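You operate a simulated robot arm through the tools that you are given. There is no shell and no other tool. Be economical: measure what you need, move in short steps, check, and stop when the job is done.

Carry out the task below with a simulated robot arm. There is one attempt and no reset: what you move stays moved.

## Task
Let the middle torch's tip cool, then change it for tip No 6.
Fine: the old tip goes in the rack's middle hole, facing as the others do; the new one points away from the bottles; tighten the torch's brass knob.
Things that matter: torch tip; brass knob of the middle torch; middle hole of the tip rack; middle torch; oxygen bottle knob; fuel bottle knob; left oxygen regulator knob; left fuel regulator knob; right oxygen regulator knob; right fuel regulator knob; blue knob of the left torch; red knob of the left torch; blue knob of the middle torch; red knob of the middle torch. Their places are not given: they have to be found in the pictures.

Only the result counts: the job must be done as asked and must still hold three seconds after the hand-in. Knocking over, shifting, dropping, spilling or breaking anything else fails it.

## Robot
A 6-joint arm with a two-finger parallel gripper, fixed in place. Base frame: the origin is at the foot of the arm, x ahead of it, y to its left, z up. Lengths are in mm, angles in rad, forces in N, time in s.
With the tool pointing down near the work surface it reaches from about 200 to 660 mm from the base axis. Its first joint turns from -2.897 to 2.897 rad. Payload 4.1 kg.
The tool frame sits at the grasp point between the pads (the TCP): z along the fingers, y along the line on which they close. The tips reach 23 mm beyond it. The gripper opens to 94 mm. The fingers are 38 mm wide and 10 mm thick; the gripper's body (54 by 96 mm) begins 39 mm behind the TCP.
Orientation is told as [roll, pitch, yaw] about the base's x, y, z axes, in that order, counted from this pose: with the fingers straight down and closing along the base's y, the tool's x points along the base's -x, its y along +y and its z along -z.

## Interface
- The arm moves only by the tool play_rows. Its argument "commands" is a list of rows, each a list of 7 numbers: the gripper command, from -1 (fully open) to 1 (shut), values between in proportion, then the shift along the tool's x, y, z in units of 300 mm (1.0 is 300 mm), then the turn, a rotation vector about the tool's x, y, z in units of 120 degrees (1.0 is 120 degrees). In form: [[gripper, dx, dy, dz, ax, ay, az], ...]. A call has 1 to 8 rows; each row is the pose to reach, as a shift and turn from the pose commanded when the call began, along the tool's axes at that moment. A call with a number of a shift or a turn outside -1 to 1 is refused whole. Rows are played at 5 a second. More than 50 mm and 0.15 rad between two rows, or a gripper value outside its range, and nothing of the call is played. Where a pose cannot be reached the arm comes as near as it can. A force on the tool above 40 N (or 10 N above the force at the start of the call, whichever is more), or a blocked arm, ends the call early, and 0.2 s more pass. The fingers move at their own pace (about 45 mm/s each) and stop on an object; they squeeze with about 24 N. The grip force told is the motor's: it shows also when the fingers shut on nothing. Time passes only in rows, and 0.2 s behind the last, so rows that repeat a pose let the fingers close. The reply holds the time, the measured pose of the TCP, the force on the tool along the base axes, the opening and the grip force, in the units named above and with some noise.
- Cameras (640 x 400 px; columns grow to the right, rows downward): "scene" is fixed at [402.7, 500.1, 1295.4]; the picture's right is [-0.98, -0.18, 0.00], its down [-0.03, 0.19, -0.98] and it looks along [0.17, -0.97, -0.19] (base axes); focal length 335 px, centre (320, 200). "wrist" rides on the gripper at [86, 16, -74] in the tool frame; the picture's right is [-0.18, 0.98, 0.00], its down [-0.58, -0.11, -0.81] and it looks along [-0.79, -0.15, 0.59] (tool axes); focal length 243 px, centre (320, 200).
- get_image(camera): a new picture of that camera. The clock stands still meanwhile.
- slide_trunk(by): slides the trunk up (or, below 0, down) by that many mm; the arm rides with it, the base frame stays. It gives what a move gives, with no picture.
- point_at(camera, pixels): for up to 12 pixels [column, row] of the newest picture of that camera ("zoom" is the newest enlarged one), the place [x, y, z] in the base frame of the surface seen there, good to about 2 mm. The clock stands still meanwhile.
- enlarge(camera, box): a new picture of the part [left, top, right, bottom] of that camera's present view, enlarged. The clock stands still meanwhile.
- finish_job(): hands the job in; it is judged then, once.

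Go step by step. Measure first, check grasps and placings, and put right what went wrong. The budget is 80 turns and 38 pictures, counting those below and the enlarged ones. Unless the task says otherwise, let go and move clear before handing in, and close with one line.

The tools are called after "Call:" as a command line: name --pt "numbers of a row" for each row, then --argument value for the rest, lists and objects as JSON in quotes. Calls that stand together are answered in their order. play_rows: Moves the arm, as the interface text tells. Its arguments: {"type":"object","properties":{"commands":{"type":"array","items":{"type":"array","items":{"type":"number"}}}},"required":["commands"]} The other tools are called the same way: slide_trunk (by) slides the trunk up or down; get_image (camera) takes a picture; point_at (camera, pixels) gives the place of the surface under pixels of a picture; enlarge (camera, box) takes an enlarged picture of a part of a camera's view; finish_job () hands the job in.

At the start:

```text
t: 0.0
tool_pos: [-4.6, -363.1, 1311.3]
tcp_rot: [-0.001, 0.0, 0.001]
ft_force: [-0.4, -1.1, 0.3]
gripper_width: 93.9
finger_force: 0.0
trunk travel left (down, up): [-525.0, 65.0]
```

scene: 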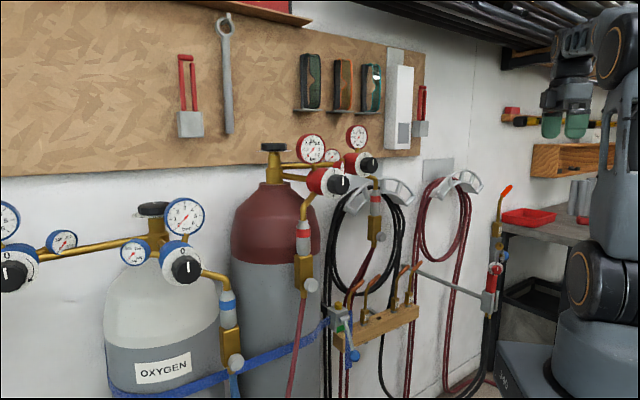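
wrist: 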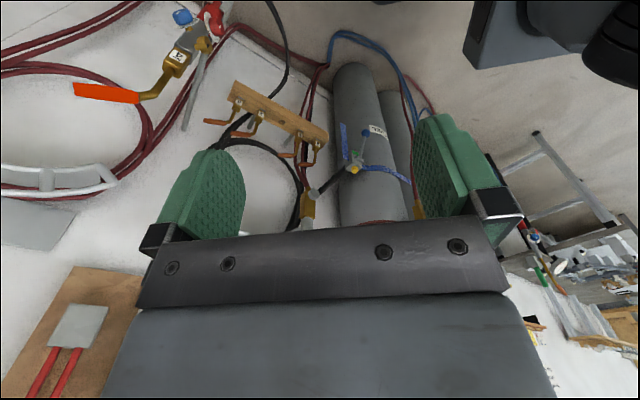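

The scene shows a wooden tip rack near (375,325), a torch at its left end near (340,325), and a torch with a glowing red tip near (495,250). I'll enlarge both areas.

Call:
enlarge --camera "scene" --box '[310, 240, 440, 380]'

Call:
enlarge --camera "scene" --box '[410, 170, 540, 330]'

Call:
enlarge --camera "wrist" --box '[60, 0, 420, 230]'

```text
2.86 times, centred on (375, 310) of scene
```

zoom: 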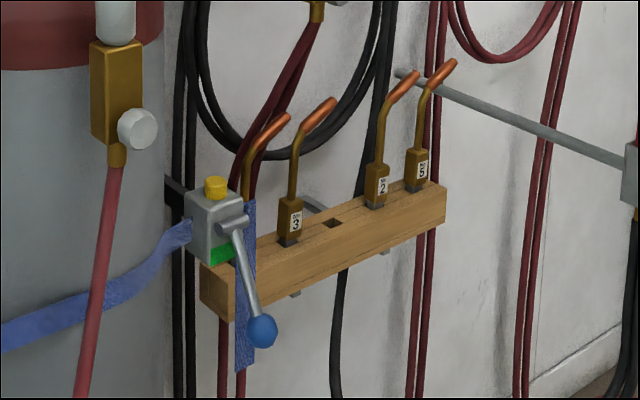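

```text
2.50 times, centred on (475, 250) of scene
```

zoom: 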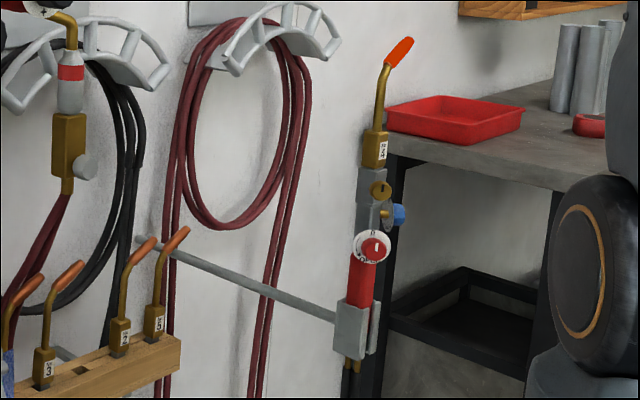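

```text
1.74 times, centred on (240, 115) of wrist
```

zoom: 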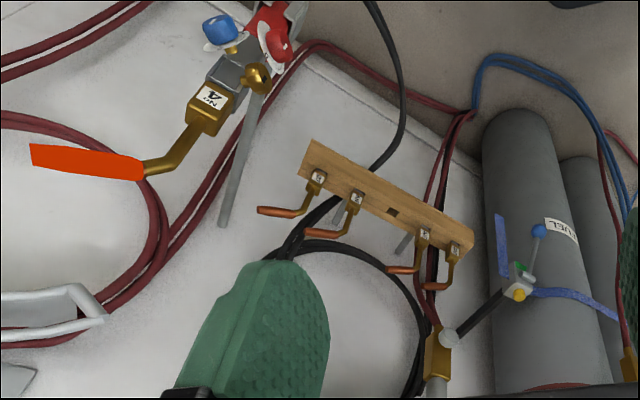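

The rack holds, from the left, one tip behind the strap, No 3, an empty middle hole, No 2 and No 5. The torch at (495,250) has a glowing tip marked No 4. I'll measure these points.

Call:
get_image --camera "scene"

Call:
point_at --camera "scene" --pixels '[[506, 188], [497, 212], [496, 231], [498, 245], [504, 256], [494, 268], [490, 290], [488, 312], [369, 318], [377, 318], [396, 305], [340, 326]]'

Call:
point_at --camera "zoom" --pixels '[[185, 37], [257, 78], [225, 75], [205, 105], [150, 167], [45, 155], [393, 213], [318, 177], [357, 198], [425, 235], [455, 250], [270, 35]]'

```text
32 pictures are left
```

scene: 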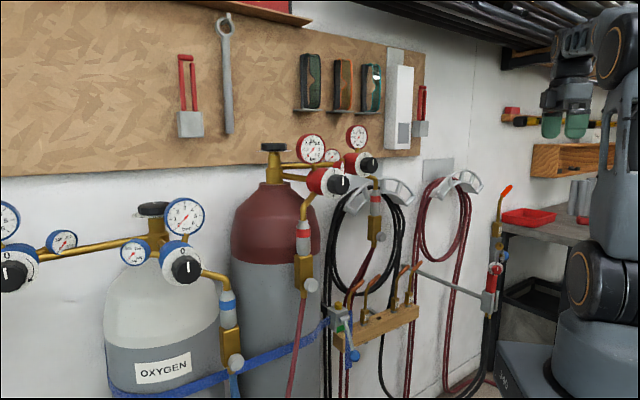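

```text
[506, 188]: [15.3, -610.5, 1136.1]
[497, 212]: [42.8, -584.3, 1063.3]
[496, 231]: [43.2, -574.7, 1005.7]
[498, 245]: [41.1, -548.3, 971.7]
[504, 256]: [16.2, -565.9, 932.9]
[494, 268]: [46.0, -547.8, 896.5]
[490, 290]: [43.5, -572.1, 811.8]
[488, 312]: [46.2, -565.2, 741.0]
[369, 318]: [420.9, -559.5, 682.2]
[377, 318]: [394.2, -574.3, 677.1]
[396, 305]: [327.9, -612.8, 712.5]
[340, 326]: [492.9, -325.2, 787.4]
```

```text
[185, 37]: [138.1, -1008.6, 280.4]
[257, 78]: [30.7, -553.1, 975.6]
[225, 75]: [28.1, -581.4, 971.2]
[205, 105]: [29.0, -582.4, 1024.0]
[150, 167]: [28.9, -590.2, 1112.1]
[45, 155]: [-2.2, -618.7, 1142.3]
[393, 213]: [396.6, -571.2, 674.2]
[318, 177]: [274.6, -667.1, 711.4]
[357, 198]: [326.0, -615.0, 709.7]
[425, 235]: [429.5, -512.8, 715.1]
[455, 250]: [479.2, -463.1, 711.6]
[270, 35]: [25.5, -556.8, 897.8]
```

The torch stands at about (35,-570), with its brass knob near (33,-551,974). The rack holes run from (479,-463) to (275,-667). I'll turn the tool horizontal, facing -y with the wrist camera on top, for a close look.

Call:
play_rows --pt "-1 0 -0.025 0 0.0385 0.0385 -0.0385" --pt "-1 0 -0.05 0 0.077 0.077 -0.077" --pt "-1 0 -0.075 0 0.1155 0.1155 -0.1155" --pt "-1 0 -0.1 0 0.154 0.154 -0.154" --pt "-1 0 -0.125 0 0.1925 0.1925 -0.1925" --pt "-1 0 -0.15 0 0.231 0.231 -0.231" --pt "-1 0 -0.175 0 0.2695 0.2695 -0.2695" --pt "-1 0 -0.2 0 0.308 0.308 -0.308"

Call:
play_rows --pt "-1 0 0 0 0.0385 0.0385 -0.0385" --pt "-1 0 0 0 0.077 0.077 -0.077" --pt "-1 0 0 0 0.1155 0.1155 -0.1155" --pt "-1 0 0 0 0.154 0.154 -0.154" --pt "-1 0 0 0 0.1925 0.1925 -0.1925" --pt "-1 0 0 0 0.231 0.231 -0.231" --pt "-1 0 0 0 0.2694 0.2694 -0.2694"

```text
t: 1.8
tool_pos: [-6.4, -424.9, 1312.4]
tcp_rot: [-0.489, 0.788, 0.491]
ft_force: [0.1, -0.8, -0.5]
gripper_width: 93.9
finger_force: 0.1
trunk travel left (down, up): [-525.0, 65.0]
```

```text
t: 3.4
tool_pos: [70.0, -419.5, 1329.1]
tcp_rot: [-0.129, 1.565, 1.415]
ft_force: [-0.4, 0.3, 0.0]
gripper_width: 94.2
finger_force: 0.0
out of reach, approached as far as the arm can: row 5, 6, 7
trunk travel left (down, up): [-525.0, 65.0]
```

The tool is now horizontal and facing -y, though the arm fell short of the commanded x. I'll slide the trunk down toward the torch's height and look.

Call:
slide_trunk --by -200

Call:
get_image --camera "wrist"

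Call:
get_image --camera "scene"

```text
t: 5.6
tool_pos: [70.7, -418.6, 1128.4]
tcp_rot: [0.038, 1.564, 1.585]
ft_force: [-0.7, -0.5, 0.6]
gripper_width: 93.8
finger_force: 0.1
trunk travel left (down, up): [-325.0, 265.0]
```

```text
31 pictures are left
```

wrist: 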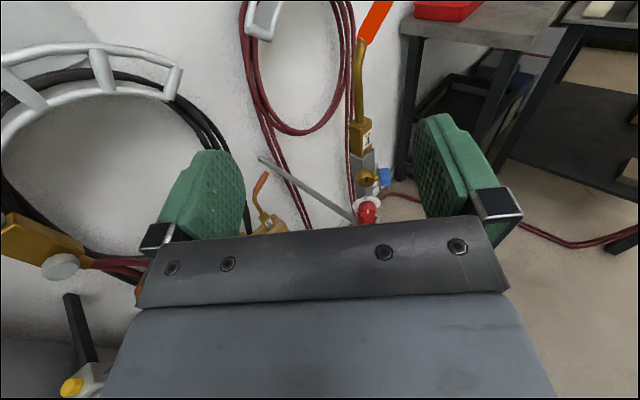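

```text
30 pictures are left
```

scene: 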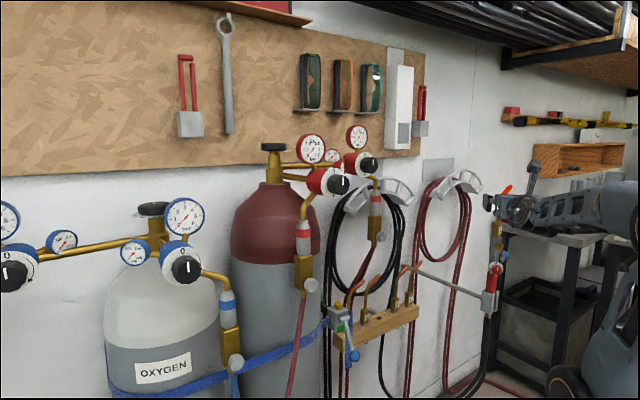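

The wrist view shows the whole torch at column 360, so I'll enlarge it and measure.

Call:
enlarge --camera "wrist" --box '[300, 0, 460, 240]'

Call:
point_at --camera "wrist" --pixels '[[373, 20], [360, 40], [358, 75], [358, 110], [358, 140], [363, 165], [367, 177], [362, 190], [385, 178], [366, 214], [378, 8]]'

```text
1.67 times, centred on (380, 120) of wrist
```

zoom: 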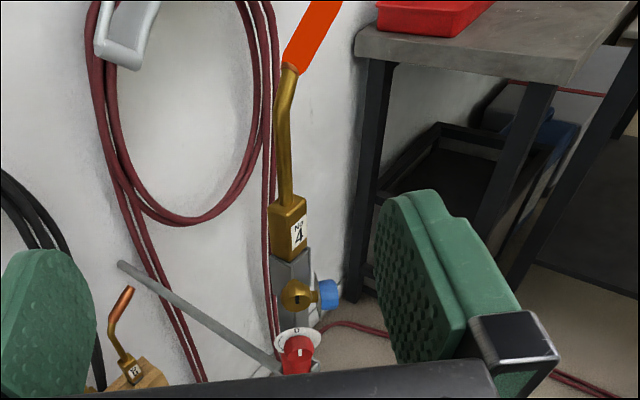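

```text
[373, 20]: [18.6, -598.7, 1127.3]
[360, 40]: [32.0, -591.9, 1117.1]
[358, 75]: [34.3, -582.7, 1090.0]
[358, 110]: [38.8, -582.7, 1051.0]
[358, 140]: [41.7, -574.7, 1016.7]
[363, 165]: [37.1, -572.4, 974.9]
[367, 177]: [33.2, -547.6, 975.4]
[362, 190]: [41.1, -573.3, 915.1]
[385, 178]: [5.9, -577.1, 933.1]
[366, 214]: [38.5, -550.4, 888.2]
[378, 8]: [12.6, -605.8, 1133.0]
```

The tip tube stands at (36,-585) and bends along (-0.7,-0.7), parallel to the wall, with the label facing out from the wall. I'll turn the tool 45° to face the wall squarely and come closer.

Call:
play_rows --pt "-1 0 0.03 0.03 0.0625 0 0" --pt "-1 0 0.06 0.06 0.125 0 0" --pt "-1 0 0.09 0.09 0.1875 0 0" --pt "-1 0 0.12 0.12 0.25 0 0" --pt "-1 0 0.15 0.15 0.3125 0 0" --pt "-1 0 0.18 0.18 0.375 0 0"

```text
t: 7.0
tool_pos: [288.1, -338.7, 1193.4]
tcp_rot: [-0.086, 1.54, 2.068]
ft_force: [-0.2, -0.5, -0.2]
gripper_width: 94.1
finger_force: 0.0
out of reach, approached as far as the arm can: row 1, 2, 3, 4, 5, 6
trunk travel left (down, up): [-325.0, 265.0]
```

The arm drifted to x=288 instead of following, so it is held by a joint limit in this posture. I'll look at the arm.

Call:
get_image --camera "scene"

```text
28 pictures are left
```

scene: 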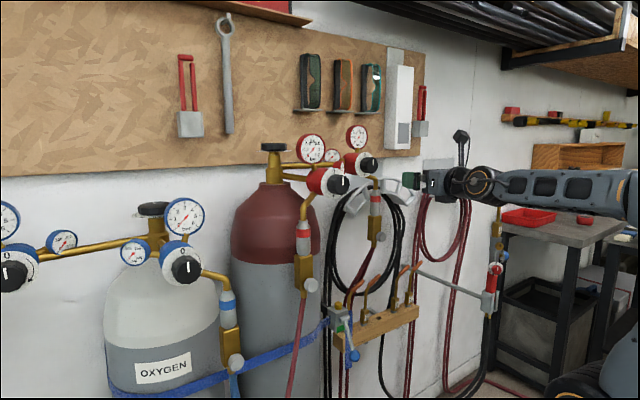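

The forearm and hand are in line at the wrist's limit, so the shoulder sits too high for a level tool here. I'll lower the trunk and pitch the tool down about 35°, which still keeps the pads flat on the tip's vertical faces.

Call:
slide_trunk --by -150

Call:
play_rows --pt "-1 0 0 0 0 -0.058 0" --pt "-1 0 0 0 0 -0.116 0" --pt "-1 0 0 0 0 -0.174 0" --pt "-1 0 0 0 0 -0.232 0" --pt "-1 0 0 0 0 -0.292 0" --pt "-1 0 0 0 0 -0.292 0"

```text
t: 8.7
tool_pos: [286.4, -339.1, 1043.2]
tcp_rot: [-0.087, 1.54, 2.067]
ft_force: [-0.2, -0.2, -0.3]
gripper_width: 94.2
finger_force: 0.1
trunk travel left (down, up): [-175.0, 415.0]
```

```text
t: 10.1
tool_pos: [237.8, -362.4, 1033.4]
tcp_rot: [-0.037, 0.938, 2.15]
ft_force: [0.0, -0.2, 0.5]
gripper_width: 94.0
finger_force: 0.1
out of reach, approached as far as the arm can: row 1, 2, 3, 4, 5, 6
trunk travel left (down, up): [-175.0, 415.0]
```

Still short of the command, so I'll turn the heading back to -y to see whether the arm regains its commanded pose.

Call:
play_rows --pt "-1 0 0 0 -0.0512 0 0.0358" --pt "-1 0 0 0 -0.1024 0 0.0716" --pt "-1 0 0 0 -0.1536 0 0.1074" --pt "-1 0 0 0 -0.2048 0 0.1432" --pt "-1 0 0 0 -0.256 0 0.179" --pt "-1 0 0 0 -0.307 0 0.215" --pt "-1 0 0 0 -0.307 0 0.215"

```text
t: 11.7
tool_pos: [-13.2, -348.9, 991.3]
tcp_rot: [-0.076, 0.961, 1.404]
ft_force: [0.6, 0.8, 0.3]
gripper_width: 94.2
finger_force: 0.1
out of reach, approached as far as the arm can: row 1, 2, 3, 4, 5, 6, 7
trunk travel left (down, up): [-175.0, 415.0]
```

My guess is that the last joint is at its limit because the camera-up side is about 180° from its middle. I'll turn the tool 180° about its own axis, putting the camera below, while backing off a little.

Call:
play_rows --pt "-1 0 0 -0.025 0 0 0.07" --pt "-1 0 0 -0.05 0 0 0.14" --pt "-1 0 0 -0.075 0 0 0.21" --pt "-1 0 0 -0.1 0 0 0.28" --pt "-1 0 0 -0.125 0 0 0.35" --pt "-1 0 0 -0.15 0 0 0.42" --pt "-1 0 0 -0.175 0 0 0.49" --pt "-1 0 0 -0.2 0 0 0.56"

Call:
play_rows --pt "-1 0 0 0 0 0 0.07" --pt "-1 0 0 0 0 0 0.14" --pt "-1 0 0 0 0 0 0.21" --pt "-1 0 0 0 0 0 0.28" --pt "-1 0 0 0 0 0 0.35" --pt "-1 0 0 0 0 0 0.42" --pt "-1 0 0 0 0 0 0.49" --pt "-1 0 0 0 0 0 0.56"

Call:
play_rows --pt "-1 0 0 0 0 0 0.07" --pt "-1 0 0 0 0 0 0.14" --pt "-1 0 0 0 0 0 0.21" --pt "-1 0 0 0 0 0 0.28" --pt "-1 0 0 0 0 0 0.35" --pt "-1 0 0 0 0 0 0.38"

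```text
t: 13.5
tool_pos: [-10.3, -304.8, 1026.6]
tcp_rot: [-0.937, 0.28, 0.125]
ft_force: [-0.2, -0.7, -0.1]
gripper_width: 94.0
finger_force: 0.0
trunk travel left (down, up): [-175.0, 415.0]
```

```text
t: 15.3
tool_pos: [-11.4, -307.6, 1025.8]
tcp_rot: [-0.77, -0.651, -0.63]
ft_force: [0.2, -0.1, -0.4]
gripper_width: 93.8
finger_force: 0.1
trunk travel left (down, up): [-175.0, 415.0]
```

```text
t: 16.7
tool_pos: [-10.3, -306.3, 1025.7]
tcp_rot: [0.079, -0.964, -1.741]
ft_force: [0.2, 0.4, -0.4]
gripper_width: 94.1
finger_force: 0.0
trunk travel left (down, up): [-175.0, 415.0]
```

All poses are in reach now, so the limit was the last joint. I'll turn the heading to face the wall along (0.7,-0.7), pitched 35° down, and move near the torch.

Call:
play_rows --pt "-1 -0.038 -0.011 0.076 -0.0482 0.0017 -0.037" --pt "-1 -0.077 -0.021 0.152 -0.0965 0.0035 -0.0741" --pt "-1 -0.115 -0.032 0.228 -0.1447 0.0052 -0.1111" --pt "-1 -0.153 -0.043 0.305 -0.1929 0.007 -0.1482" --pt "-1 -0.191 -0.054 0.381 -0.2411 0.0087 -0.1852" --pt "-1 -0.23 -0.064 0.457 -0.2894 0.0105 -0.2223" --pt "-1 -0.268 -0.075 0.533 -0.3376 0.0122 -0.2593"

Call:
get_image --camera "wrist"

```text
t: 18.3
tool_pos: [-51.2, -480.5, 1001.0]
tcp_rot: [0.001, -0.956, -0.781]
ft_force: [0.0, 0.1, 0.5]
gripper_width: 94.1
finger_force: 0.0
trunk travel left (down, up): [-175.0, 415.0]
```

```text
27 pictures are left
```

wrist: 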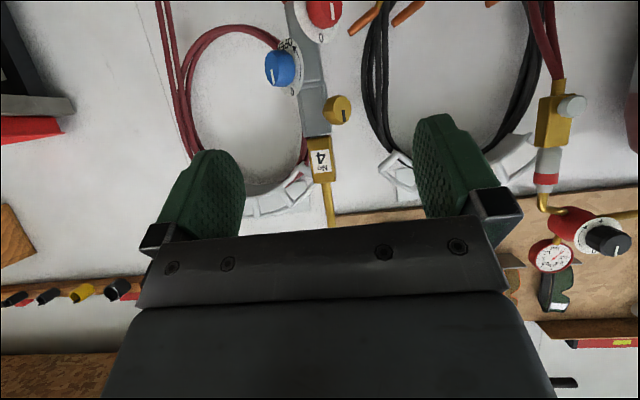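

The arm now follows exactly. The wrist picture (upside down) shows the tip block at (320,160), brass knob (337,110), blue knob (280,67) and red knob (322,12); I'll enlarge and measure.

Call:
enlarge --camera "wrist" --box '[250, 0, 410, 230]'

Call:
point_at --camera "wrist" --pixels '[[320, 160], [311, 138], [329, 138], [309, 180], [332, 180], [337, 110], [330, 100], [347, 115], [318, 110], [329, 205], [280, 67], [312, 75]]'

```text
1.74 times, centred on (330, 115) of wrist
```

zoom: 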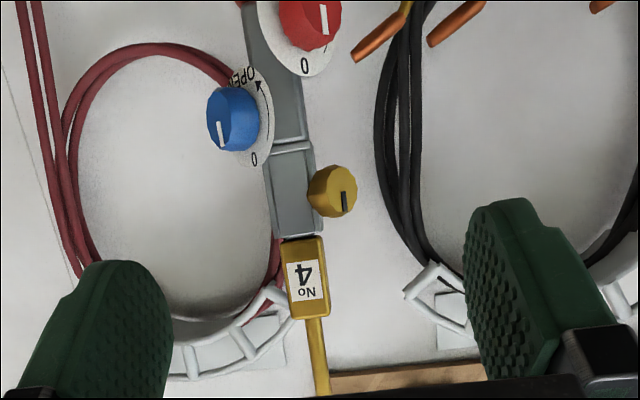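

```text
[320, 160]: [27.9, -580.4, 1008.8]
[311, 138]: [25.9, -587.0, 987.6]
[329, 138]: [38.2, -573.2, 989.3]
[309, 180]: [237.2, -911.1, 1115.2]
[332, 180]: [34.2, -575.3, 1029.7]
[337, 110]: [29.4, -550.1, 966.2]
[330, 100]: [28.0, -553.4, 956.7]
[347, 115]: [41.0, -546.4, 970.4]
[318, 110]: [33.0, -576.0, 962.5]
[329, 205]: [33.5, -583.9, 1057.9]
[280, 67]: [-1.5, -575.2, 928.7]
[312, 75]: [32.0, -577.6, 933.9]
```

The label face looks along (-0.7,0.7), so this heading squares up with the tip block. The brass knob faces +y at about (32,-549,967), so I'll lower the trunk and line up level in front of it.

Call:
slide_trunk --by -150

Call:
play_rows --pt "-1 -0.054 0.042 -0.02 0.0519 -0.0395 0.0164" --pt "-1 -0.108 0.083 -0.04 0.1037 -0.0789 0.0327" --pt "-1 -0.162 0.125 -0.06 0.1556 -0.1184 0.0491" --pt "-1 -0.217 0.167 -0.079 0.2074 -0.1579 0.0654" --pt "-1 -0.271 0.209 -0.099 0.2593 -0.1974 0.0818" --pt "-1 -0.325 0.25 -0.119 0.3111 -0.2368 0.0981" --pt "-1 -0.379 0.292 -0.139 0.363 -0.2763 0.1145"

Call:
get_image --camera "wrist"

Call:
enlarge --camera "scene" --box '[430, 150, 560, 330]'

```text
t: 20.1
tool_pos: [-51.5, -480.5, 849.7]
tcp_rot: [0.001, -0.958, -0.785]
ft_force: [-0.6, -0.5, 0.4]
gripper_width: 93.9
finger_force: 0.1
trunk travel left (down, up): [-25.0, 565.0]
```

```text
t: 21.7
tool_pos: [33.2, -440.2, 967.2]
tcp_rot: [-0.644, -1.567, -0.925]
ft_force: [-0.4, -0.2, 0.4]
gripper_width: 93.9
finger_force: 0.0
trunk travel left (down, up): [-25.0, 565.0]
```

```text
25 pictures are left
```

wrist: 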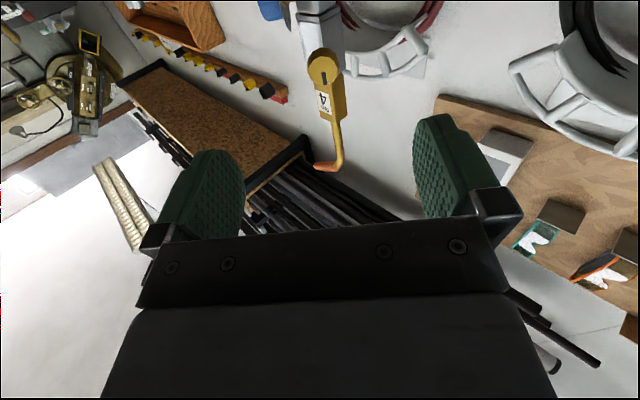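

```text
2.22 times, centred on (495, 240) of scene
```

zoom: 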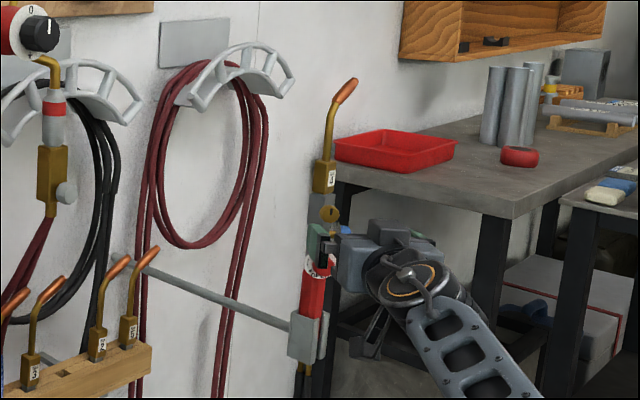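

The tip has cooled to copper colour in the scene zoom at (340,95). The brass knob sits at (323,70) in the wrist view, almost on the tool axis; I'll measure it precisely.

Call:
enlarge --camera "wrist" --box '[270, 0, 380, 110]'

Call:
point_at --camera "wrist" --pixels '[[322, 68], [309, 68], [335, 68], [322, 55], [322, 84], [340, 60], [305, 45], [320, 30], [326, 105], [340, 105], [313, 105], [343, 140]]'

```text
3.64 times, centred on (325, 55) of wrist
```

zoom: 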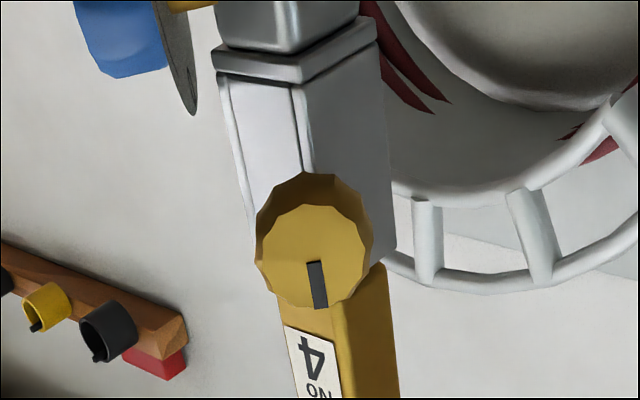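

```text
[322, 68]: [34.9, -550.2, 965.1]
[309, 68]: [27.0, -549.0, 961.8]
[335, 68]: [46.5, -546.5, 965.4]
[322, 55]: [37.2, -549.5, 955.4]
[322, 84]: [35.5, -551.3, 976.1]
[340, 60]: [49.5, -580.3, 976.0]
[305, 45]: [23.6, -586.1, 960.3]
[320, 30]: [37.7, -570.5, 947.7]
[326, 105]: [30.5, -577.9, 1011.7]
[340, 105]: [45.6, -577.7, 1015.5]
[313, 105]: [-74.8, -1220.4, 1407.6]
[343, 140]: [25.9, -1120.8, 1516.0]
```

Knob centre is about (37,-550,966.5), 22 mm across, with its mark pointing up. I'll narrow the fingers and advance so the pads stand either side of it, then close.

Call:
play_rows --pt "0.02 0.002 0.0127 0.05 0 0 0" --pt "0.02 0.002 0.0127 0.1 0 0 0" --pt "0.02 0.002 0.0127 0.15 0 0 0" --pt "0.02 0.002 0.0127 0.2 0 0 0" --pt "0.02 0.002 0.0127 0.25 0 0 0" --pt "0.02 0.002 0.0127 0.29 0 0 0" --pt "0.02 0.002 0.0127 0.32 0 0 0" --pt "0.02 0.002 0.0127 0.336 0 0 0"

Call:
play_rows --pt "1 0 0 0 0 0 0" --pt "1 0 0 0 0 0 0" --pt "1 0 0 0 0 0 0"

Call:
enlarge --camera "wrist" --box '[200, 60, 440, 230]'

```text
t: 23.5
tool_pos: [37.4, -541.9, 965.3]
tcp_rot: [-0.723, -1.568, -0.846]
ft_force: [-0.2, -0.2, 0.4]
gripper_width: 45.9
finger_force: 0.0
trunk travel left (down, up): [-25.0, 565.0]
```

```text
t: 24.3
tool_pos: [36.7, -540.5, 966.2]
tcp_rot: [-0.618, -1.567, -0.952]
ft_force: [0.2, -0.9, 1.0]
gripper_width: 22.7
finger_force: 24.1
trunk travel left (down, up): [-25.0, 565.0]
```

```text
2.35 times, centred on (320, 145) of wrist
```

zoom: 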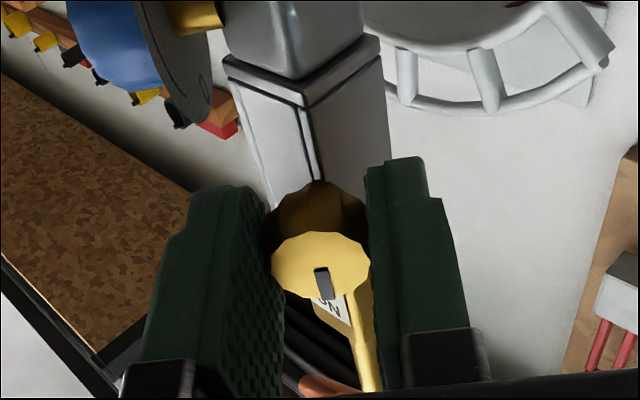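

The knob is gripped (width 22.7, 24 N). I'll loosen it by turning counter-clockwise as seen from the front, i.e. negative about tool z.

Call:
play_rows --pt "1 0 0 0 0 0 -0.06" --pt "1 0 0 0 0 0 -0.12" --pt "1 0 0 0 0 0 -0.18" --pt "1 0 0 0 0 0 -0.24" --pt "1 0 0 0 0 0 -0.3" --pt "1 0 0 0 0 0 -0.36" --pt "1 0 0 0 0 0 -0.42" --pt "1 0 0 0 0 0 -0.48"

Call:
enlarge --camera "wrist" --box '[200, 60, 440, 230]'

```text
t: 26.1
tool_pos: [36.7, -542.7, 966.1]
tcp_rot: [-1.565, -0.561, 0.0]
ft_force: [-0.5, 1.0, 1.1]
gripper_width: 22.8
finger_force: 24.5
trunk travel left (down, up): [-25.0, 565.0]
```

```text
2.35 times, centred on (320, 145) of wrist
```

zoom: 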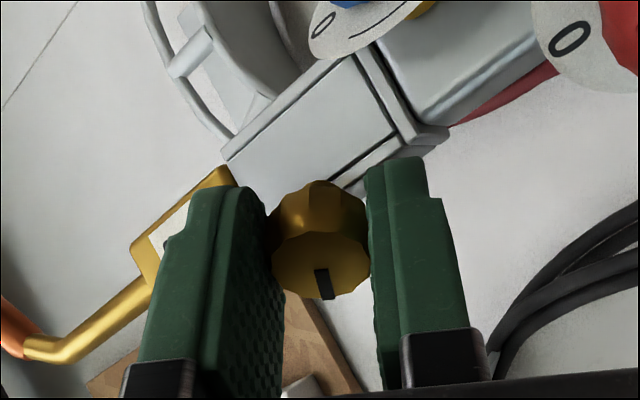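

The knob turned with the fingers, its mark still in the same place between the pads. I'll carry on turning.

Call:
play_rows --pt "1 0 0 0 0 0 -0.06" --pt "1 0 0 0 0 0 -0.12" --pt "1 0 0 0 0 0 -0.18" --pt "1 0 0 0 0 0 -0.24" --pt "1 0 0 0 0 0 -0.3"

Call:
enlarge --camera "wrist" --box '[200, 60, 440, 230]'

```text
t: 27.3
tool_pos: [36.0, -542.5, 966.6]
tcp_rot: [-1.568, 0.068, 0.003]
ft_force: [-0.4, 0.4, 2.3]
gripper_width: 22.7
finger_force: 24.0
trunk travel left (down, up): [-25.0, 565.0]
```

```text
2.35 times, centred on (320, 145) of wrist
```

zoom: 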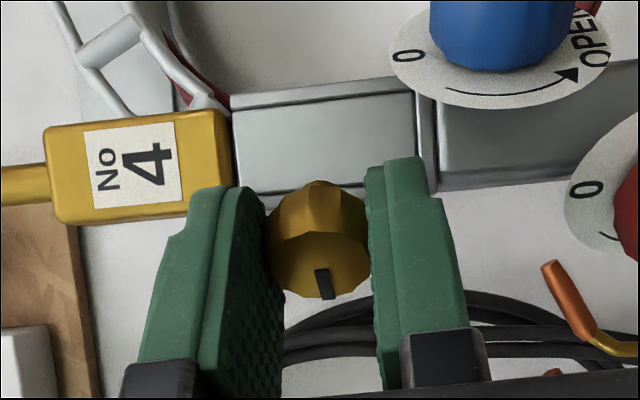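

It has gone about 94° without a stop. I'll turn on to about 180°, where the fingers are level again for a clean release.

Call:
play_rows --pt "1 0 0 0 0 0 -0.06" --pt "1 0 0 0 0 0 -0.12" --pt "1 0 0 0 0 0 -0.18" --pt "1 0 0 0 0 0 -0.24" --pt "1 0 0 0 0 0 -0.3" --pt "1 0 0 0 0 0 -0.36" --pt "1 0 0 0 0 0 -0.42" --pt "1 0 0 0 0 0 -0.45"

Call:
enlarge --camera "wrist" --box '[200, 60, 440, 230]'

```text
t: 29.1
tool_pos: [36.6, -541.4, 966.3]
tcp_rot: [-1.568, 1.009, 0.002]
ft_force: [-1.1, 0.0, 4.2]
gripper_width: 22.7
finger_force: 23.9
trunk travel left (down, up): [-25.0, 565.0]
```

```text
2.35 times, centred on (320, 145) of wrist
```

zoom: 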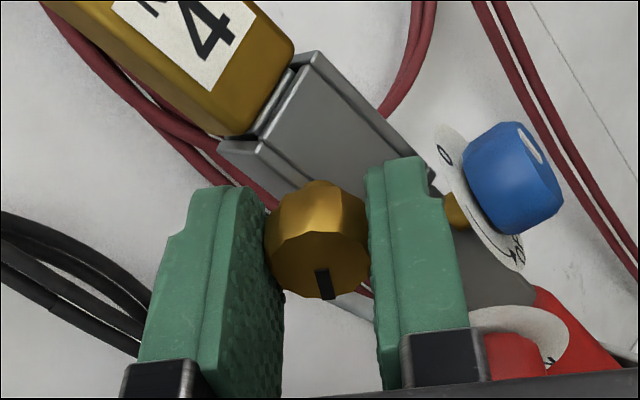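

Turned about 148° in total and a slight gap shows under the block, so it should be loose. I'll release, back off and unwind the wrist.

Call:
play_rows --pt "0.1 0 0 0 0 0 0" --pt "0.1 0 0 0 0 0 0" --pt "0.1 0 0 -0.08 0 0 0" --pt "0.1 0 0 -0.2 0 0 0" --pt "0.1 0 0 -0.3 0 0 0.07" --pt "0.1 0 0 -0.34 0 0 0.14" --pt "0.1 0 0 -0.34 0 0 0.21" --pt "0.1 0 0 -0.34 0 0 0.28"

Call:
play_rows --pt "0.1 0 0 0 0 0 0.07" --pt "0.1 0 0 0 0 0 0.14" --pt "0.1 0 0 0 0 0 0.21" --pt "0.1 0 0 0 0 0 0.28" --pt "0.1 0 0 0 0 0 0.35" --pt "0.1 0 0 0 0 0 0.42" --pt "0.1 0 0 0 0 0 0.49" --pt "0.1 0 0 0 0 0 0.56"

Call:
play_rows --pt "0.1 0 0 0 0 0 0.07" --pt "0.1 0 0 0 0 0 0.14" --pt "0.1 0 0 0 0 0 0.21" --pt "0.1 0 0 0 0 0 0.28" --pt "0.1 0 0 0 0 0 0.35" --pt "0.1 0 0 0 0 0 0.39"

```text
t: 30.9
tool_pos: [36.9, -440.0, 966.5]
tcp_rot: [-1.568, 0.418, 0.002]
ft_force: [-0.1, 0.3, -0.3]
gripper_width: 42.4
finger_force: 0.1
trunk travel left (down, up): [-25.0, 565.0]
```

```text
t: 32.7
tool_pos: [36.2, -440.4, 967.0]
tcp_rot: [-1.568, -0.754, -0.002]
ft_force: [0.1, 0.5, -0.5]
gripper_width: 42.4
finger_force: 0.0
trunk travel left (down, up): [-25.0, 565.0]
```

```text
t: 34.1
tool_pos: [37.0, -439.7, 967.1]
tcp_rot: [0.062, -1.567, -1.633]
ft_force: [0.7, 0.5, -0.6]
gripper_width: 42.4
finger_force: 0.0
trunk travel left (down, up): [-25.0, 565.0]
```

Now I'll turn to the tip-gripping posture, facing the wall and pitched 35° down, 80 mm short of the block. The block centre is about (38.5,-586.5), spanning z 988 to 1033.

Call:
play_rows --pt "0.1 -0.046 -0.021 0.048 -0.0519 0.0395 -0.0164" --pt "0.1 -0.092 -0.043 0.095 -0.1037 0.0789 -0.0327" --pt "0.1 -0.138 -0.064 0.143 -0.1556 0.1184 -0.0491" --pt "0.1 -0.185 -0.085 0.191 -0.2074 0.1579 -0.0654" --pt "0.1 -0.231 -0.106 0.239 -0.2593 0.1974 -0.0818" --pt "0.1 -0.277 -0.128 0.286 -0.3111 0.2368 -0.0981" --pt "0.1 -0.323 -0.149 0.334 -0.363 0.2763 -0.1145"

Call:
enlarge --camera "wrist" --box '[200, 30, 440, 230]'

Call:
point_at --camera "zoom" --pixels '[[320, 200], [320, 150], [300, 150], [340, 150], [320, 100]]'

```text
t: 35.7
tool_pos: [14.5, -486.2, 994.7]
tcp_rot: [-0.002, -0.955, -0.781]
ft_force: [0.2, 3.9, 2.4]
gripper_width: 42.2
finger_force: 0.1
out of reach, approached as far as the arm can: row 6, 7
trunk travel left (down, up): [-25.0, 565.0]
```

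```text
2.00 times, centred on (320, 130) of wrist
```

zoom: 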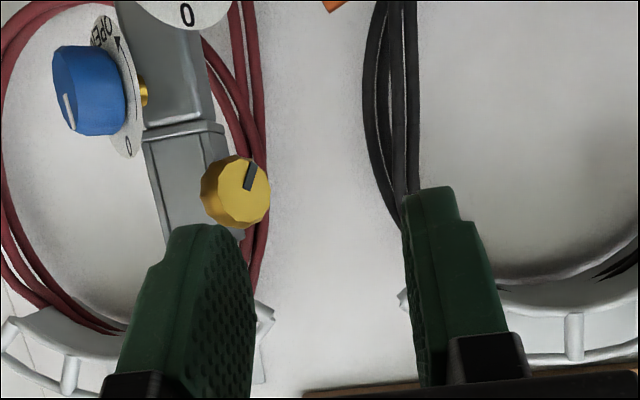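

```text
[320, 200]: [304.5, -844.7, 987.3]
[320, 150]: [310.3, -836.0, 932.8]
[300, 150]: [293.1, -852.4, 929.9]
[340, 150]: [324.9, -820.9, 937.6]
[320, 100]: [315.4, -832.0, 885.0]
```

At this trunk height the pitched pose is out of reach, and the arm stopped at (14,-486,995). I'll raise the trunk 130 mm and go to the pre-grasp point from there.

Call:
slide_trunk --by 130

Call:
play_rows --pt "0.1 0.031 -0.045 0.044 0 0 0" --pt "0.1 0.062 -0.09 0.089 0 0 0" --pt "0.1 0.092 -0.135 0.133 0 0 0" --pt "0.1 0.123 -0.18 0.178 0 0 0" --pt "0.1 0.123 -0.18 0.178 0 0 0"

Call:
enlarge --camera "wrist" --box '[200, 30, 440, 230]'

```text
t: 37.2
tool_pos: [12.0, -490.0, 1122.5]
tcp_rot: [0.003, -0.955, -0.784]
ft_force: [0.1, 1.6, 0.2]
gripper_width: 42.3
finger_force: 0.0
trunk travel left (down, up): [-155.0, 435.0]
```

```text
t: 38.5
tool_pos: [-10.3, -546.4, 1065.2]
tcp_rot: [0.002, -0.954, -0.786]
ft_force: [1.0, -0.8, 0.6]
gripper_width: 42.3
finger_force: 0.1
out of reach, approached as far as the arm can: row 2, 3, 4, 5
trunk travel left (down, up): [-155.0, 435.0]
```

```text
2.00 times, centred on (320, 130) of wrist
```

zoom: 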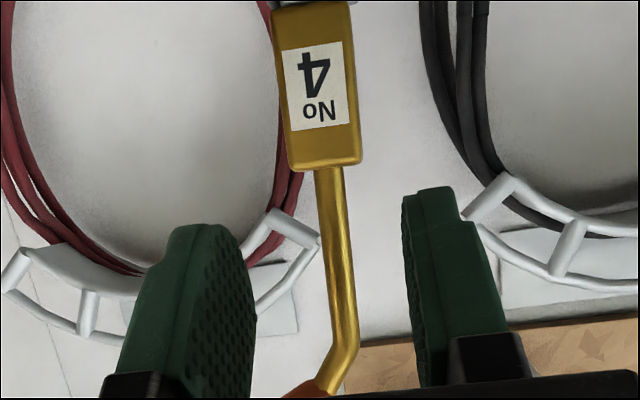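

The arm stops short because it is near full stretch upward. I'll raise the trunk another 150 mm and come back down to the pre-grasp point.

Call:
slide_trunk --by 150

Call:
play_rows --pt "0.1 0.07 0.0035 0.047 0 0 0" --pt "0.1 0.139 0.007 0.094 0 0 0" --pt "0.1 0.209 0.0105 0.14 0 0 0" --pt "0.1 0.278 0.014 0.187 0 0 0" --pt "0.1 0.348 0.0175 0.234 0 0 0" --pt "0.1 0.417 0.021 0.281 0 0 0" --pt "0.1 0.417 0.021 0.281 0 0 0"

Call:
enlarge --camera "wrist" --box '[200, 30, 440, 230]'

Call:
point_at --camera "zoom" --pixels '[[285, 90], [350, 90], [320, 20], [320, 150], [335, 200], [335, 270], [335, 330], [320, 5]]'

```text
t: 40.2
tool_pos: [-9.8, -547.3, 1215.3]
tcp_rot: [0.002, -0.955, -0.784]
ft_force: [0.0, -0.2, -0.3]
gripper_width: 42.1
finger_force: 0.1
trunk travel left (down, up): [-305.0, 285.0]
```

```text
t: 41.8
tool_pos: [-36.8, -604.5, 1132.6]
tcp_rot: [0.005, -0.953, -0.786]
ft_force: [-0.5, 0.0, -1.1]
gripper_width: 42.3
finger_force: 0.0
out of reach, approached as far as the arm can: row 1, 2, 3, 4, 5, 6, 7
trunk travel left (down, up): [-305.0, 285.0]
```

```text
2.00 times, centred on (320, 130) of wrist
```

zoom: 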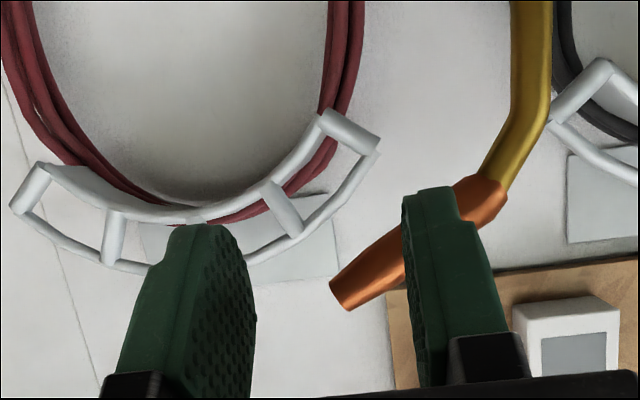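

```text
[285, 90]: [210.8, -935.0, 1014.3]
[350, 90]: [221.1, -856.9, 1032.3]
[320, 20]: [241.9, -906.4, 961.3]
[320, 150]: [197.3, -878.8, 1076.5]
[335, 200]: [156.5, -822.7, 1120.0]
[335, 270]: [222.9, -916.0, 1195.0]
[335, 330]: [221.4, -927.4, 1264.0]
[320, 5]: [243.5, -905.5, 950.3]
```

Raising made it worse, so with the 45° heading a wrist joint limits me rather than stretch. I'll grip the round tube above the block instead, from a heading of -70° that suits both the torch and the rack. First I back off, then reset the trunk height.

Call:
play_rows --pt "0.1 0 0 -0.07 0 0 0" --pt "0.1 0 0 -0.14 0 0 0" --pt "0.1 0 0 -0.2 0 0 0"

Call:
slide_trunk --by -100

Call:
play_rows --pt "0.1 -0.034 0.065 -0.006 0.0341 0 0.0239" --pt "0.1 -0.068 0.129 -0.012 0.0683 0 0.0478" --pt "0.1 -0.103 0.194 -0.017 0.1024 0 0.0717" --pt "0.1 -0.137 0.258 -0.023 0.1366 0 0.0956" --pt "0.1 -0.171 0.323 -0.029 0.1707 0 0.1195" --pt "0.1 -0.171 0.323 -0.029 0.1707 0 0.1195"

```text
t: 42.6
tool_pos: [-70.4, -566.6, 1167.3]
tcp_rot: [0.001, -0.954, -0.783]
ft_force: [0.5, -0.2, 0.8]
gripper_width: 42.3
finger_force: 0.1
out of reach, approached as far as the arm can: row 3
trunk travel left (down, up): [-305.0, 285.0]
```

```text
t: 43.9
tool_pos: [-71.1, -568.8, 1065.7]
tcp_rot: [0.004, -0.954, -0.784]
ft_force: [-0.3, 0.5, -1.1]
gripper_width: 42.2
finger_force: 0.0
trunk travel left (down, up): [-205.0, 385.0]
```

```text
t: 45.3
tool_pos: [-0.3, -549.4, 1161.7]
tcp_rot: [0.001, -0.952, -1.218]
ft_force: [1.0, -0.8, -0.6]
gripper_width: 42.3
finger_force: 0.2
out of reach, approached as far as the arm can: row 1, 2, 3, 4, 5, 6
trunk travel left (down, up): [-205.0, 385.0]
```

Still held short: I'm at (0,-549,1162) instead of (13,-517,1113). I'll look at the arm's posture.

Call:
get_image --camera "scene"

```text
15 pictures are left
```

scene: 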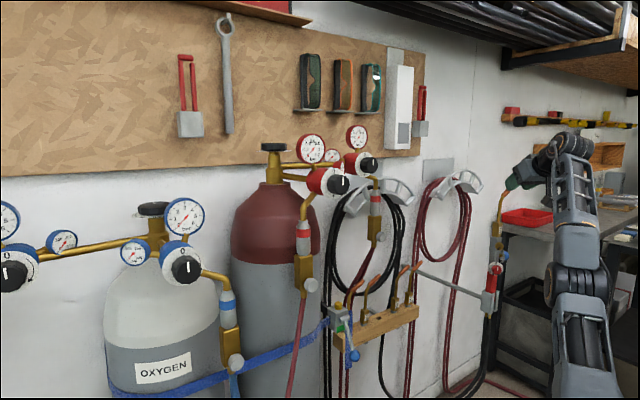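

The bend of the arm is hidden along the line of sight, so I'll measure points along it.

Call:
point_at --camera "scene" --pixels '[[585, 390], [583, 345], [560, 285], [580, 280], [610, 285], [578, 230], [575, 190], [570, 150], [545, 155], [540, 170], [515, 180], [592, 320]]'

```text
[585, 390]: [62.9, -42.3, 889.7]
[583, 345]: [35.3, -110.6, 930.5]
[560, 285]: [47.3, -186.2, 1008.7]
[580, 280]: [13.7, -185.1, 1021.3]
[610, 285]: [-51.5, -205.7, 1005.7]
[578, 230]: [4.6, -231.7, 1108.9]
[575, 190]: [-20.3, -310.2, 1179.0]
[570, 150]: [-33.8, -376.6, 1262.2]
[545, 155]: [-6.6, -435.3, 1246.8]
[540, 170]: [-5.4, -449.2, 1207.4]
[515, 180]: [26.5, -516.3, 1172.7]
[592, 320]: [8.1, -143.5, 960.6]
```

The upper arm and forearm are both at 45° and in line: the elbow is straight, and the solver is stuck there. I'll command a safe move back and in toward the shoulder to bend it again.

Call:
play_rows --pt "0.1 0.054 0.022 -0.034 0 0 0" --pt "0.1 0.108 0.043 -0.068 0 0 0" --pt "0.1 0.162 0.065 -0.101 0 0 0" --pt "0.1 0.217 0.087 -0.135 0 0 0" --pt "0.1 0.271 0.108 -0.169 0 0 0" --pt "0.1 0.325 0.13 -0.203 0 0 0" --pt "0.1 0.379 0.151 -0.236 0 0 0" --pt "0.1 0.433 0.173 -0.27 0 0 0"

```text
t: 47.1
tool_pos: [-18.2, -502.8, 1194.3]
tcp_rot: [0.0, -0.952, -1.217]
ft_force: [0.2, -0.3, 0.1]
gripper_width: 42.5
finger_force: 0.1
out of reach, approached as far as the arm can: row 1, 2, 3, 4, 5, 6, 7, 8
trunk travel left (down, up): [-205.0, 385.0]
```

It only slid along its reach sphere, so the elbow is probably a hair past straight, against its stop. I'll push outward (up and away, clear of the torch) to pass through straight, then pull inward.

Call:
play_rows --pt "0.1 -0.144 -0.037 0.021 0 0 0" --pt "0.1 -0.144 -0.037 0.021 0 0 0" --pt "0.1 -0.144 -0.037 0.021 0 0 0" --pt "0.1 0 0 0 0 0 0" --pt "0.1 0.144 0.037 -0.021 0 0 0" --pt "0.1 0.288 0.073 -0.041 0 0 0" --pt "0.1 0.4 0.102 -0.058 0 0 0" --pt "0.1 0.48 0.122 -0.069 0 0 0"

```text
t: 48.9
tool_pos: [-20.9, -394.8, 1086.7]
tcp_rot: [-0.003, -0.954, -1.215]
ft_force: [0.3, -0.4, 0.9]
gripper_width: 42.3
finger_force: 0.1
out of reach, approached as far as the arm can: row 1, 2, 3
trunk travel left (down, up): [-205.0, 385.0]
```

The elbow bent again, and the arm is free at (-21,-395,1087). From these readings the shoulder is near z = 1185 minus the trunk's up-travel and the reach is about 550 mm. The block grip with the 45° heading should therefore work with the trunk 100 mm higher.

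Call:
slide_trunk --by 100

Call:
play_rows --pt "0.1 0.009 -0.018 0.088 -0.0244 0 -0.0171" --pt "0.1 0.019 -0.036 0.177 -0.0488 0 -0.0341" --pt "0.1 0.028 -0.054 0.265 -0.0732 0 -0.0512" --pt "0.1 0.038 -0.072 0.354 -0.0975 0 -0.0683" --pt "0.1 0.047 -0.09 0.442 -0.1219 0 -0.0854" --pt "0.1 0.057 -0.108 0.531 -0.1463 0 -0.1024" --pt "0.1 0.066 -0.126 0.619 -0.1707 0 -0.1195"

Call:
enlarge --camera "wrist" --box '[200, 30, 440, 230]'

Call:
point_at --camera "zoom" --pixels '[[285, 90], [350, 90], [320, 40], [320, 150], [335, 200], [335, 250], [345, 320], [320, 15], [300, 15], [340, 15]]'

```text
t: 50.3
tool_pos: [-19.3, -394.4, 1187.3]
tcp_rot: [-0.002, -0.954, -1.218]
ft_force: [-0.5, 0.2, -0.7]
gripper_width: 42.0
finger_force: 0.1
trunk travel left (down, up): [-305.0, 285.0]
```

```text
t: 51.9
tool_pos: [-7.7, -540.2, 1064.6]
tcp_rot: [0.002, -0.953, -0.784]
ft_force: [-0.7, 0.8, -0.3]
gripper_width: 42.5
finger_force: 0.1
trunk travel left (down, up): [-305.0, 285.0]
```

```text
2.00 times, centred on (320, 130) of wrist
```

zoom: 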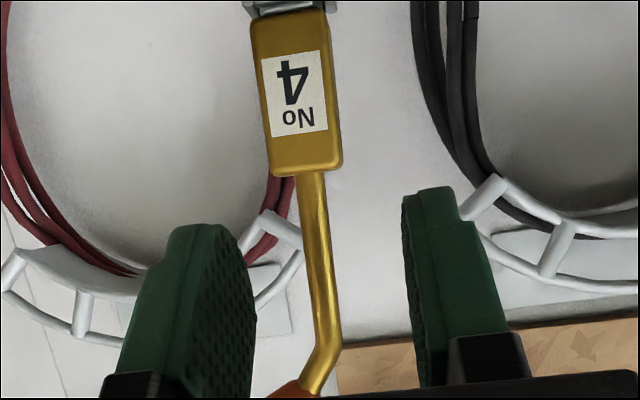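

```text
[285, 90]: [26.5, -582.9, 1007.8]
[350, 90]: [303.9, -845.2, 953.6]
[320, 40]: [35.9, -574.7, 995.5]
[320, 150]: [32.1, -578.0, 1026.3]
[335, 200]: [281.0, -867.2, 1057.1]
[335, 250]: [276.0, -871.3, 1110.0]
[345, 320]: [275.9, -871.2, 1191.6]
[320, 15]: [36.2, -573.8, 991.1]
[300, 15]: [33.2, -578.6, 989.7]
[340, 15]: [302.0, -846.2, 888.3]
```

The pre-grasp pose is reached exactly, and the block's label face is at n≈-431 with its centre near u≈-389.5 (along the wall). I'll advance 80 mm to straddle the block and check the gaps.

Call:
play_rows --pt "0.15 0.003 -0.007 0.05 0 0 0" --pt "0.15 0.003 -0.007 0.11 0 0 0" --pt "0.15 0.003 -0.007 0.17 0 0 0" --pt "0.15 0.003 -0.007 0.22 0 0 0" --pt "0.15 0.003 -0.007 0.25 0 0 0" --pt "0.15 0.003 -0.007 0.267 0 0 0"

Call:
enlarge --camera "wrist" --box '[200, 80, 440, 230]'

```text
t: 53.3
tool_pos: [36.0, -586.5, 1017.1]
tcp_rot: [0.005, -0.954, -0.786]
ft_force: [1.4, 0.8, 0.6]
gripper_width: 40.0
finger_force: 0.0
trunk travel left (down, up): [-305.0, 285.0]
```

```text
2.67 times, centred on (320, 155) of wrist
```

zoom: 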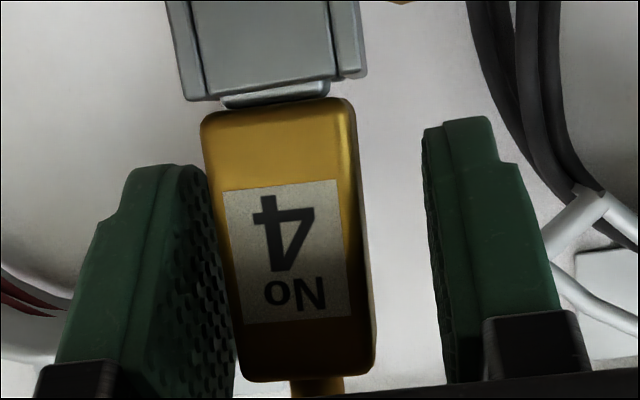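

The block sits left of centre between the fingers: left gap almost nil, right gap about 12 mm. I'll shift 5.5 mm toward -y of the tool, narrow a bit and check.

Call:
play_rows --pt "0.15 0 -0.009 0 0 0 0" --pt "0.15 0 -0.0183 0 0 0 0" --pt "0.35 0 -0.0183 0 0 0 0" --pt "0.35 0 -0.0183 0 0 0 0"

Call:
enlarge --camera "wrist" --box '[200, 80, 440, 230]'

```text
t: 54.3
tool_pos: [32.1, -589.5, 1016.9]
tcp_rot: [0.003, -0.953, -0.785]
ft_force: [0.5, -0.2, 0.1]
gripper_width: 30.7
finger_force: 0.1
trunk travel left (down, up): [-305.0, 285.0]
```

```text
2.67 times, centred on (320, 155) of wrist
```

zoom: 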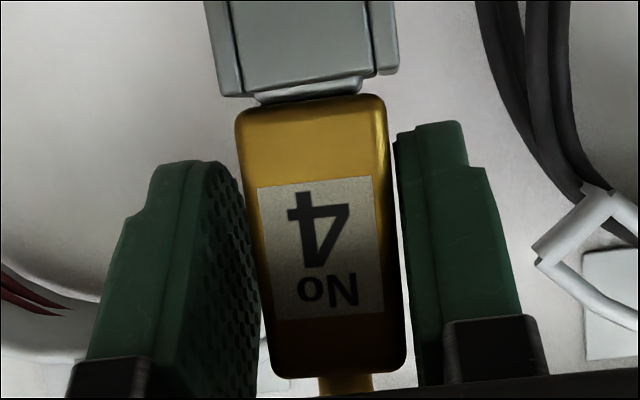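

Now it is centred with small equal gaps, so I'll close on the block and lift gently straight up.

Call:
play_rows --pt "1 0 0 0 0 0 0" --pt "1 0 0 0 0 0 0" --pt "1 0 0 0 0 0 0"

Call:
play_rows --pt "1 -0.0137 0 -0.0096 0 0 0" --pt "1 -0.0273 0 -0.0191 0 0 0" --pt "1 -0.041 0 -0.0287 0 0 0" --pt "1 -0.0546 0 -0.0382 0 0 0"

Call:
enlarge --camera "wrist" --box '[200, 40, 440, 230]'

```text
t: 55.1
tool_pos: [32.9, -589.6, 1015.9]
tcp_rot: [0.004, -0.956, -0.784]
ft_force: [-0.2, -0.1, -0.2]
gripper_width: 23.8
finger_force: 24.2
trunk travel left (down, up): [-305.0, 285.0]
```

```text
t: 56.1
tool_pos: [32.8, -588.8, 1036.8]
tcp_rot: [0.006, -0.952, -0.787]
ft_force: [0.5, 0.0, -1.3]
gripper_width: 23.7
finger_force: 24.4
trunk travel left (down, up): [-305.0, 285.0]
```

```text
2.11 times, centred on (320, 135) of wrist
```

zoom: 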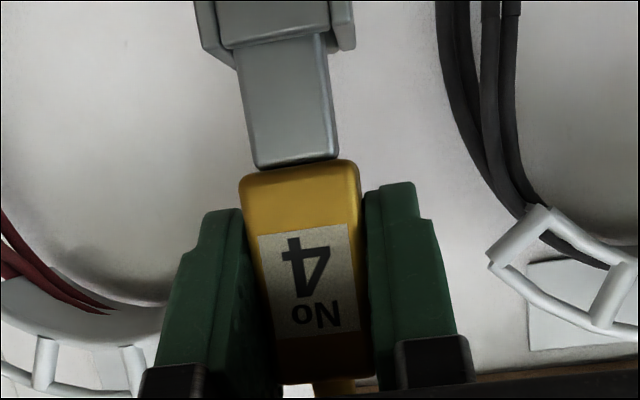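

The tip came up freely by 21 mm, showing its grey shank below the block. I'll lift 60 mm more.

Call:
play_rows --pt "1 -0.0328 0 -0.023 0 0 0" --pt "1 -0.0656 0 -0.046 0 0 0" --pt "1 -0.0984 0 -0.069 0 0 0" --pt "1 -0.1312 0 -0.092 0 0 0" --pt "1 -0.164 0 -0.115 0 0 0"

Call:
enlarge --camera "wrist" --box '[160, 0, 480, 230]'

Call:
point_at --camera "zoom" --pixels '[[295, 215], [325, 205], [265, 205], [310, 215], [280, 100], [250, 75], [300, 75]]'

```text
t: 57.3
tool_pos: [33.0, -591.4, 1096.8]
tcp_rot: [0.004, -0.953, -0.788]
ft_force: [-1.3, -0.3, -0.7]
gripper_width: 23.7
finger_force: 24.8
trunk travel left (down, up): [-305.0, 285.0]
```

```text
1.74 times, centred on (320, 115) of wrist
```

zoom: 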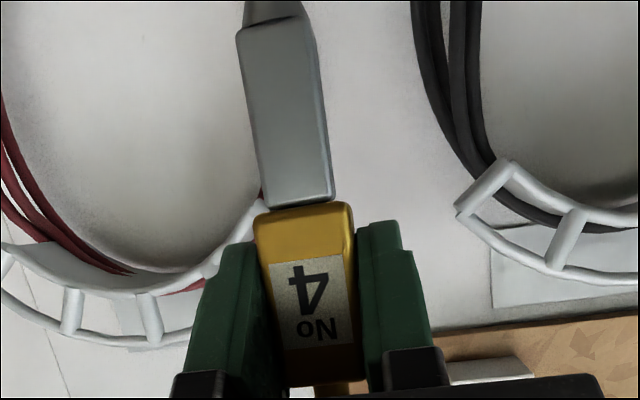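

```text
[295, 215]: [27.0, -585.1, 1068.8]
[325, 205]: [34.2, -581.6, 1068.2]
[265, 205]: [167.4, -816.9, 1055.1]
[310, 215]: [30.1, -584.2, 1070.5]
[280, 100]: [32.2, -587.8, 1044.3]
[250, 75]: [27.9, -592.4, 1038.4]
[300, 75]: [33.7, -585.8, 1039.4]
```

The tip is out and held firmly, with a shank of about 41 mm plus a taper. I'll measure the rack carefully before carrying it over.

Call:
enlarge --camera "scene" --box '[320, 255, 430, 375]'

```text
3.33 times, centred on (375, 315) of scene
```

zoom: 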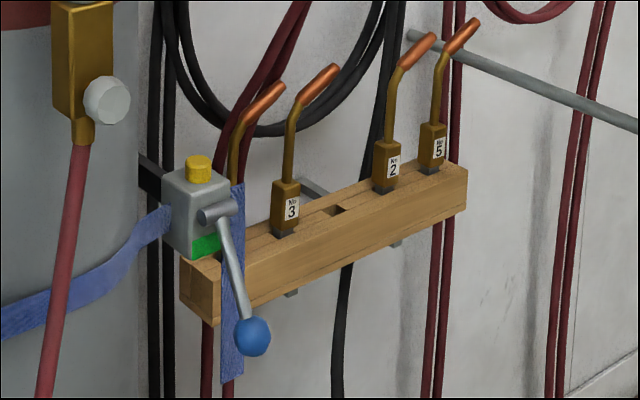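

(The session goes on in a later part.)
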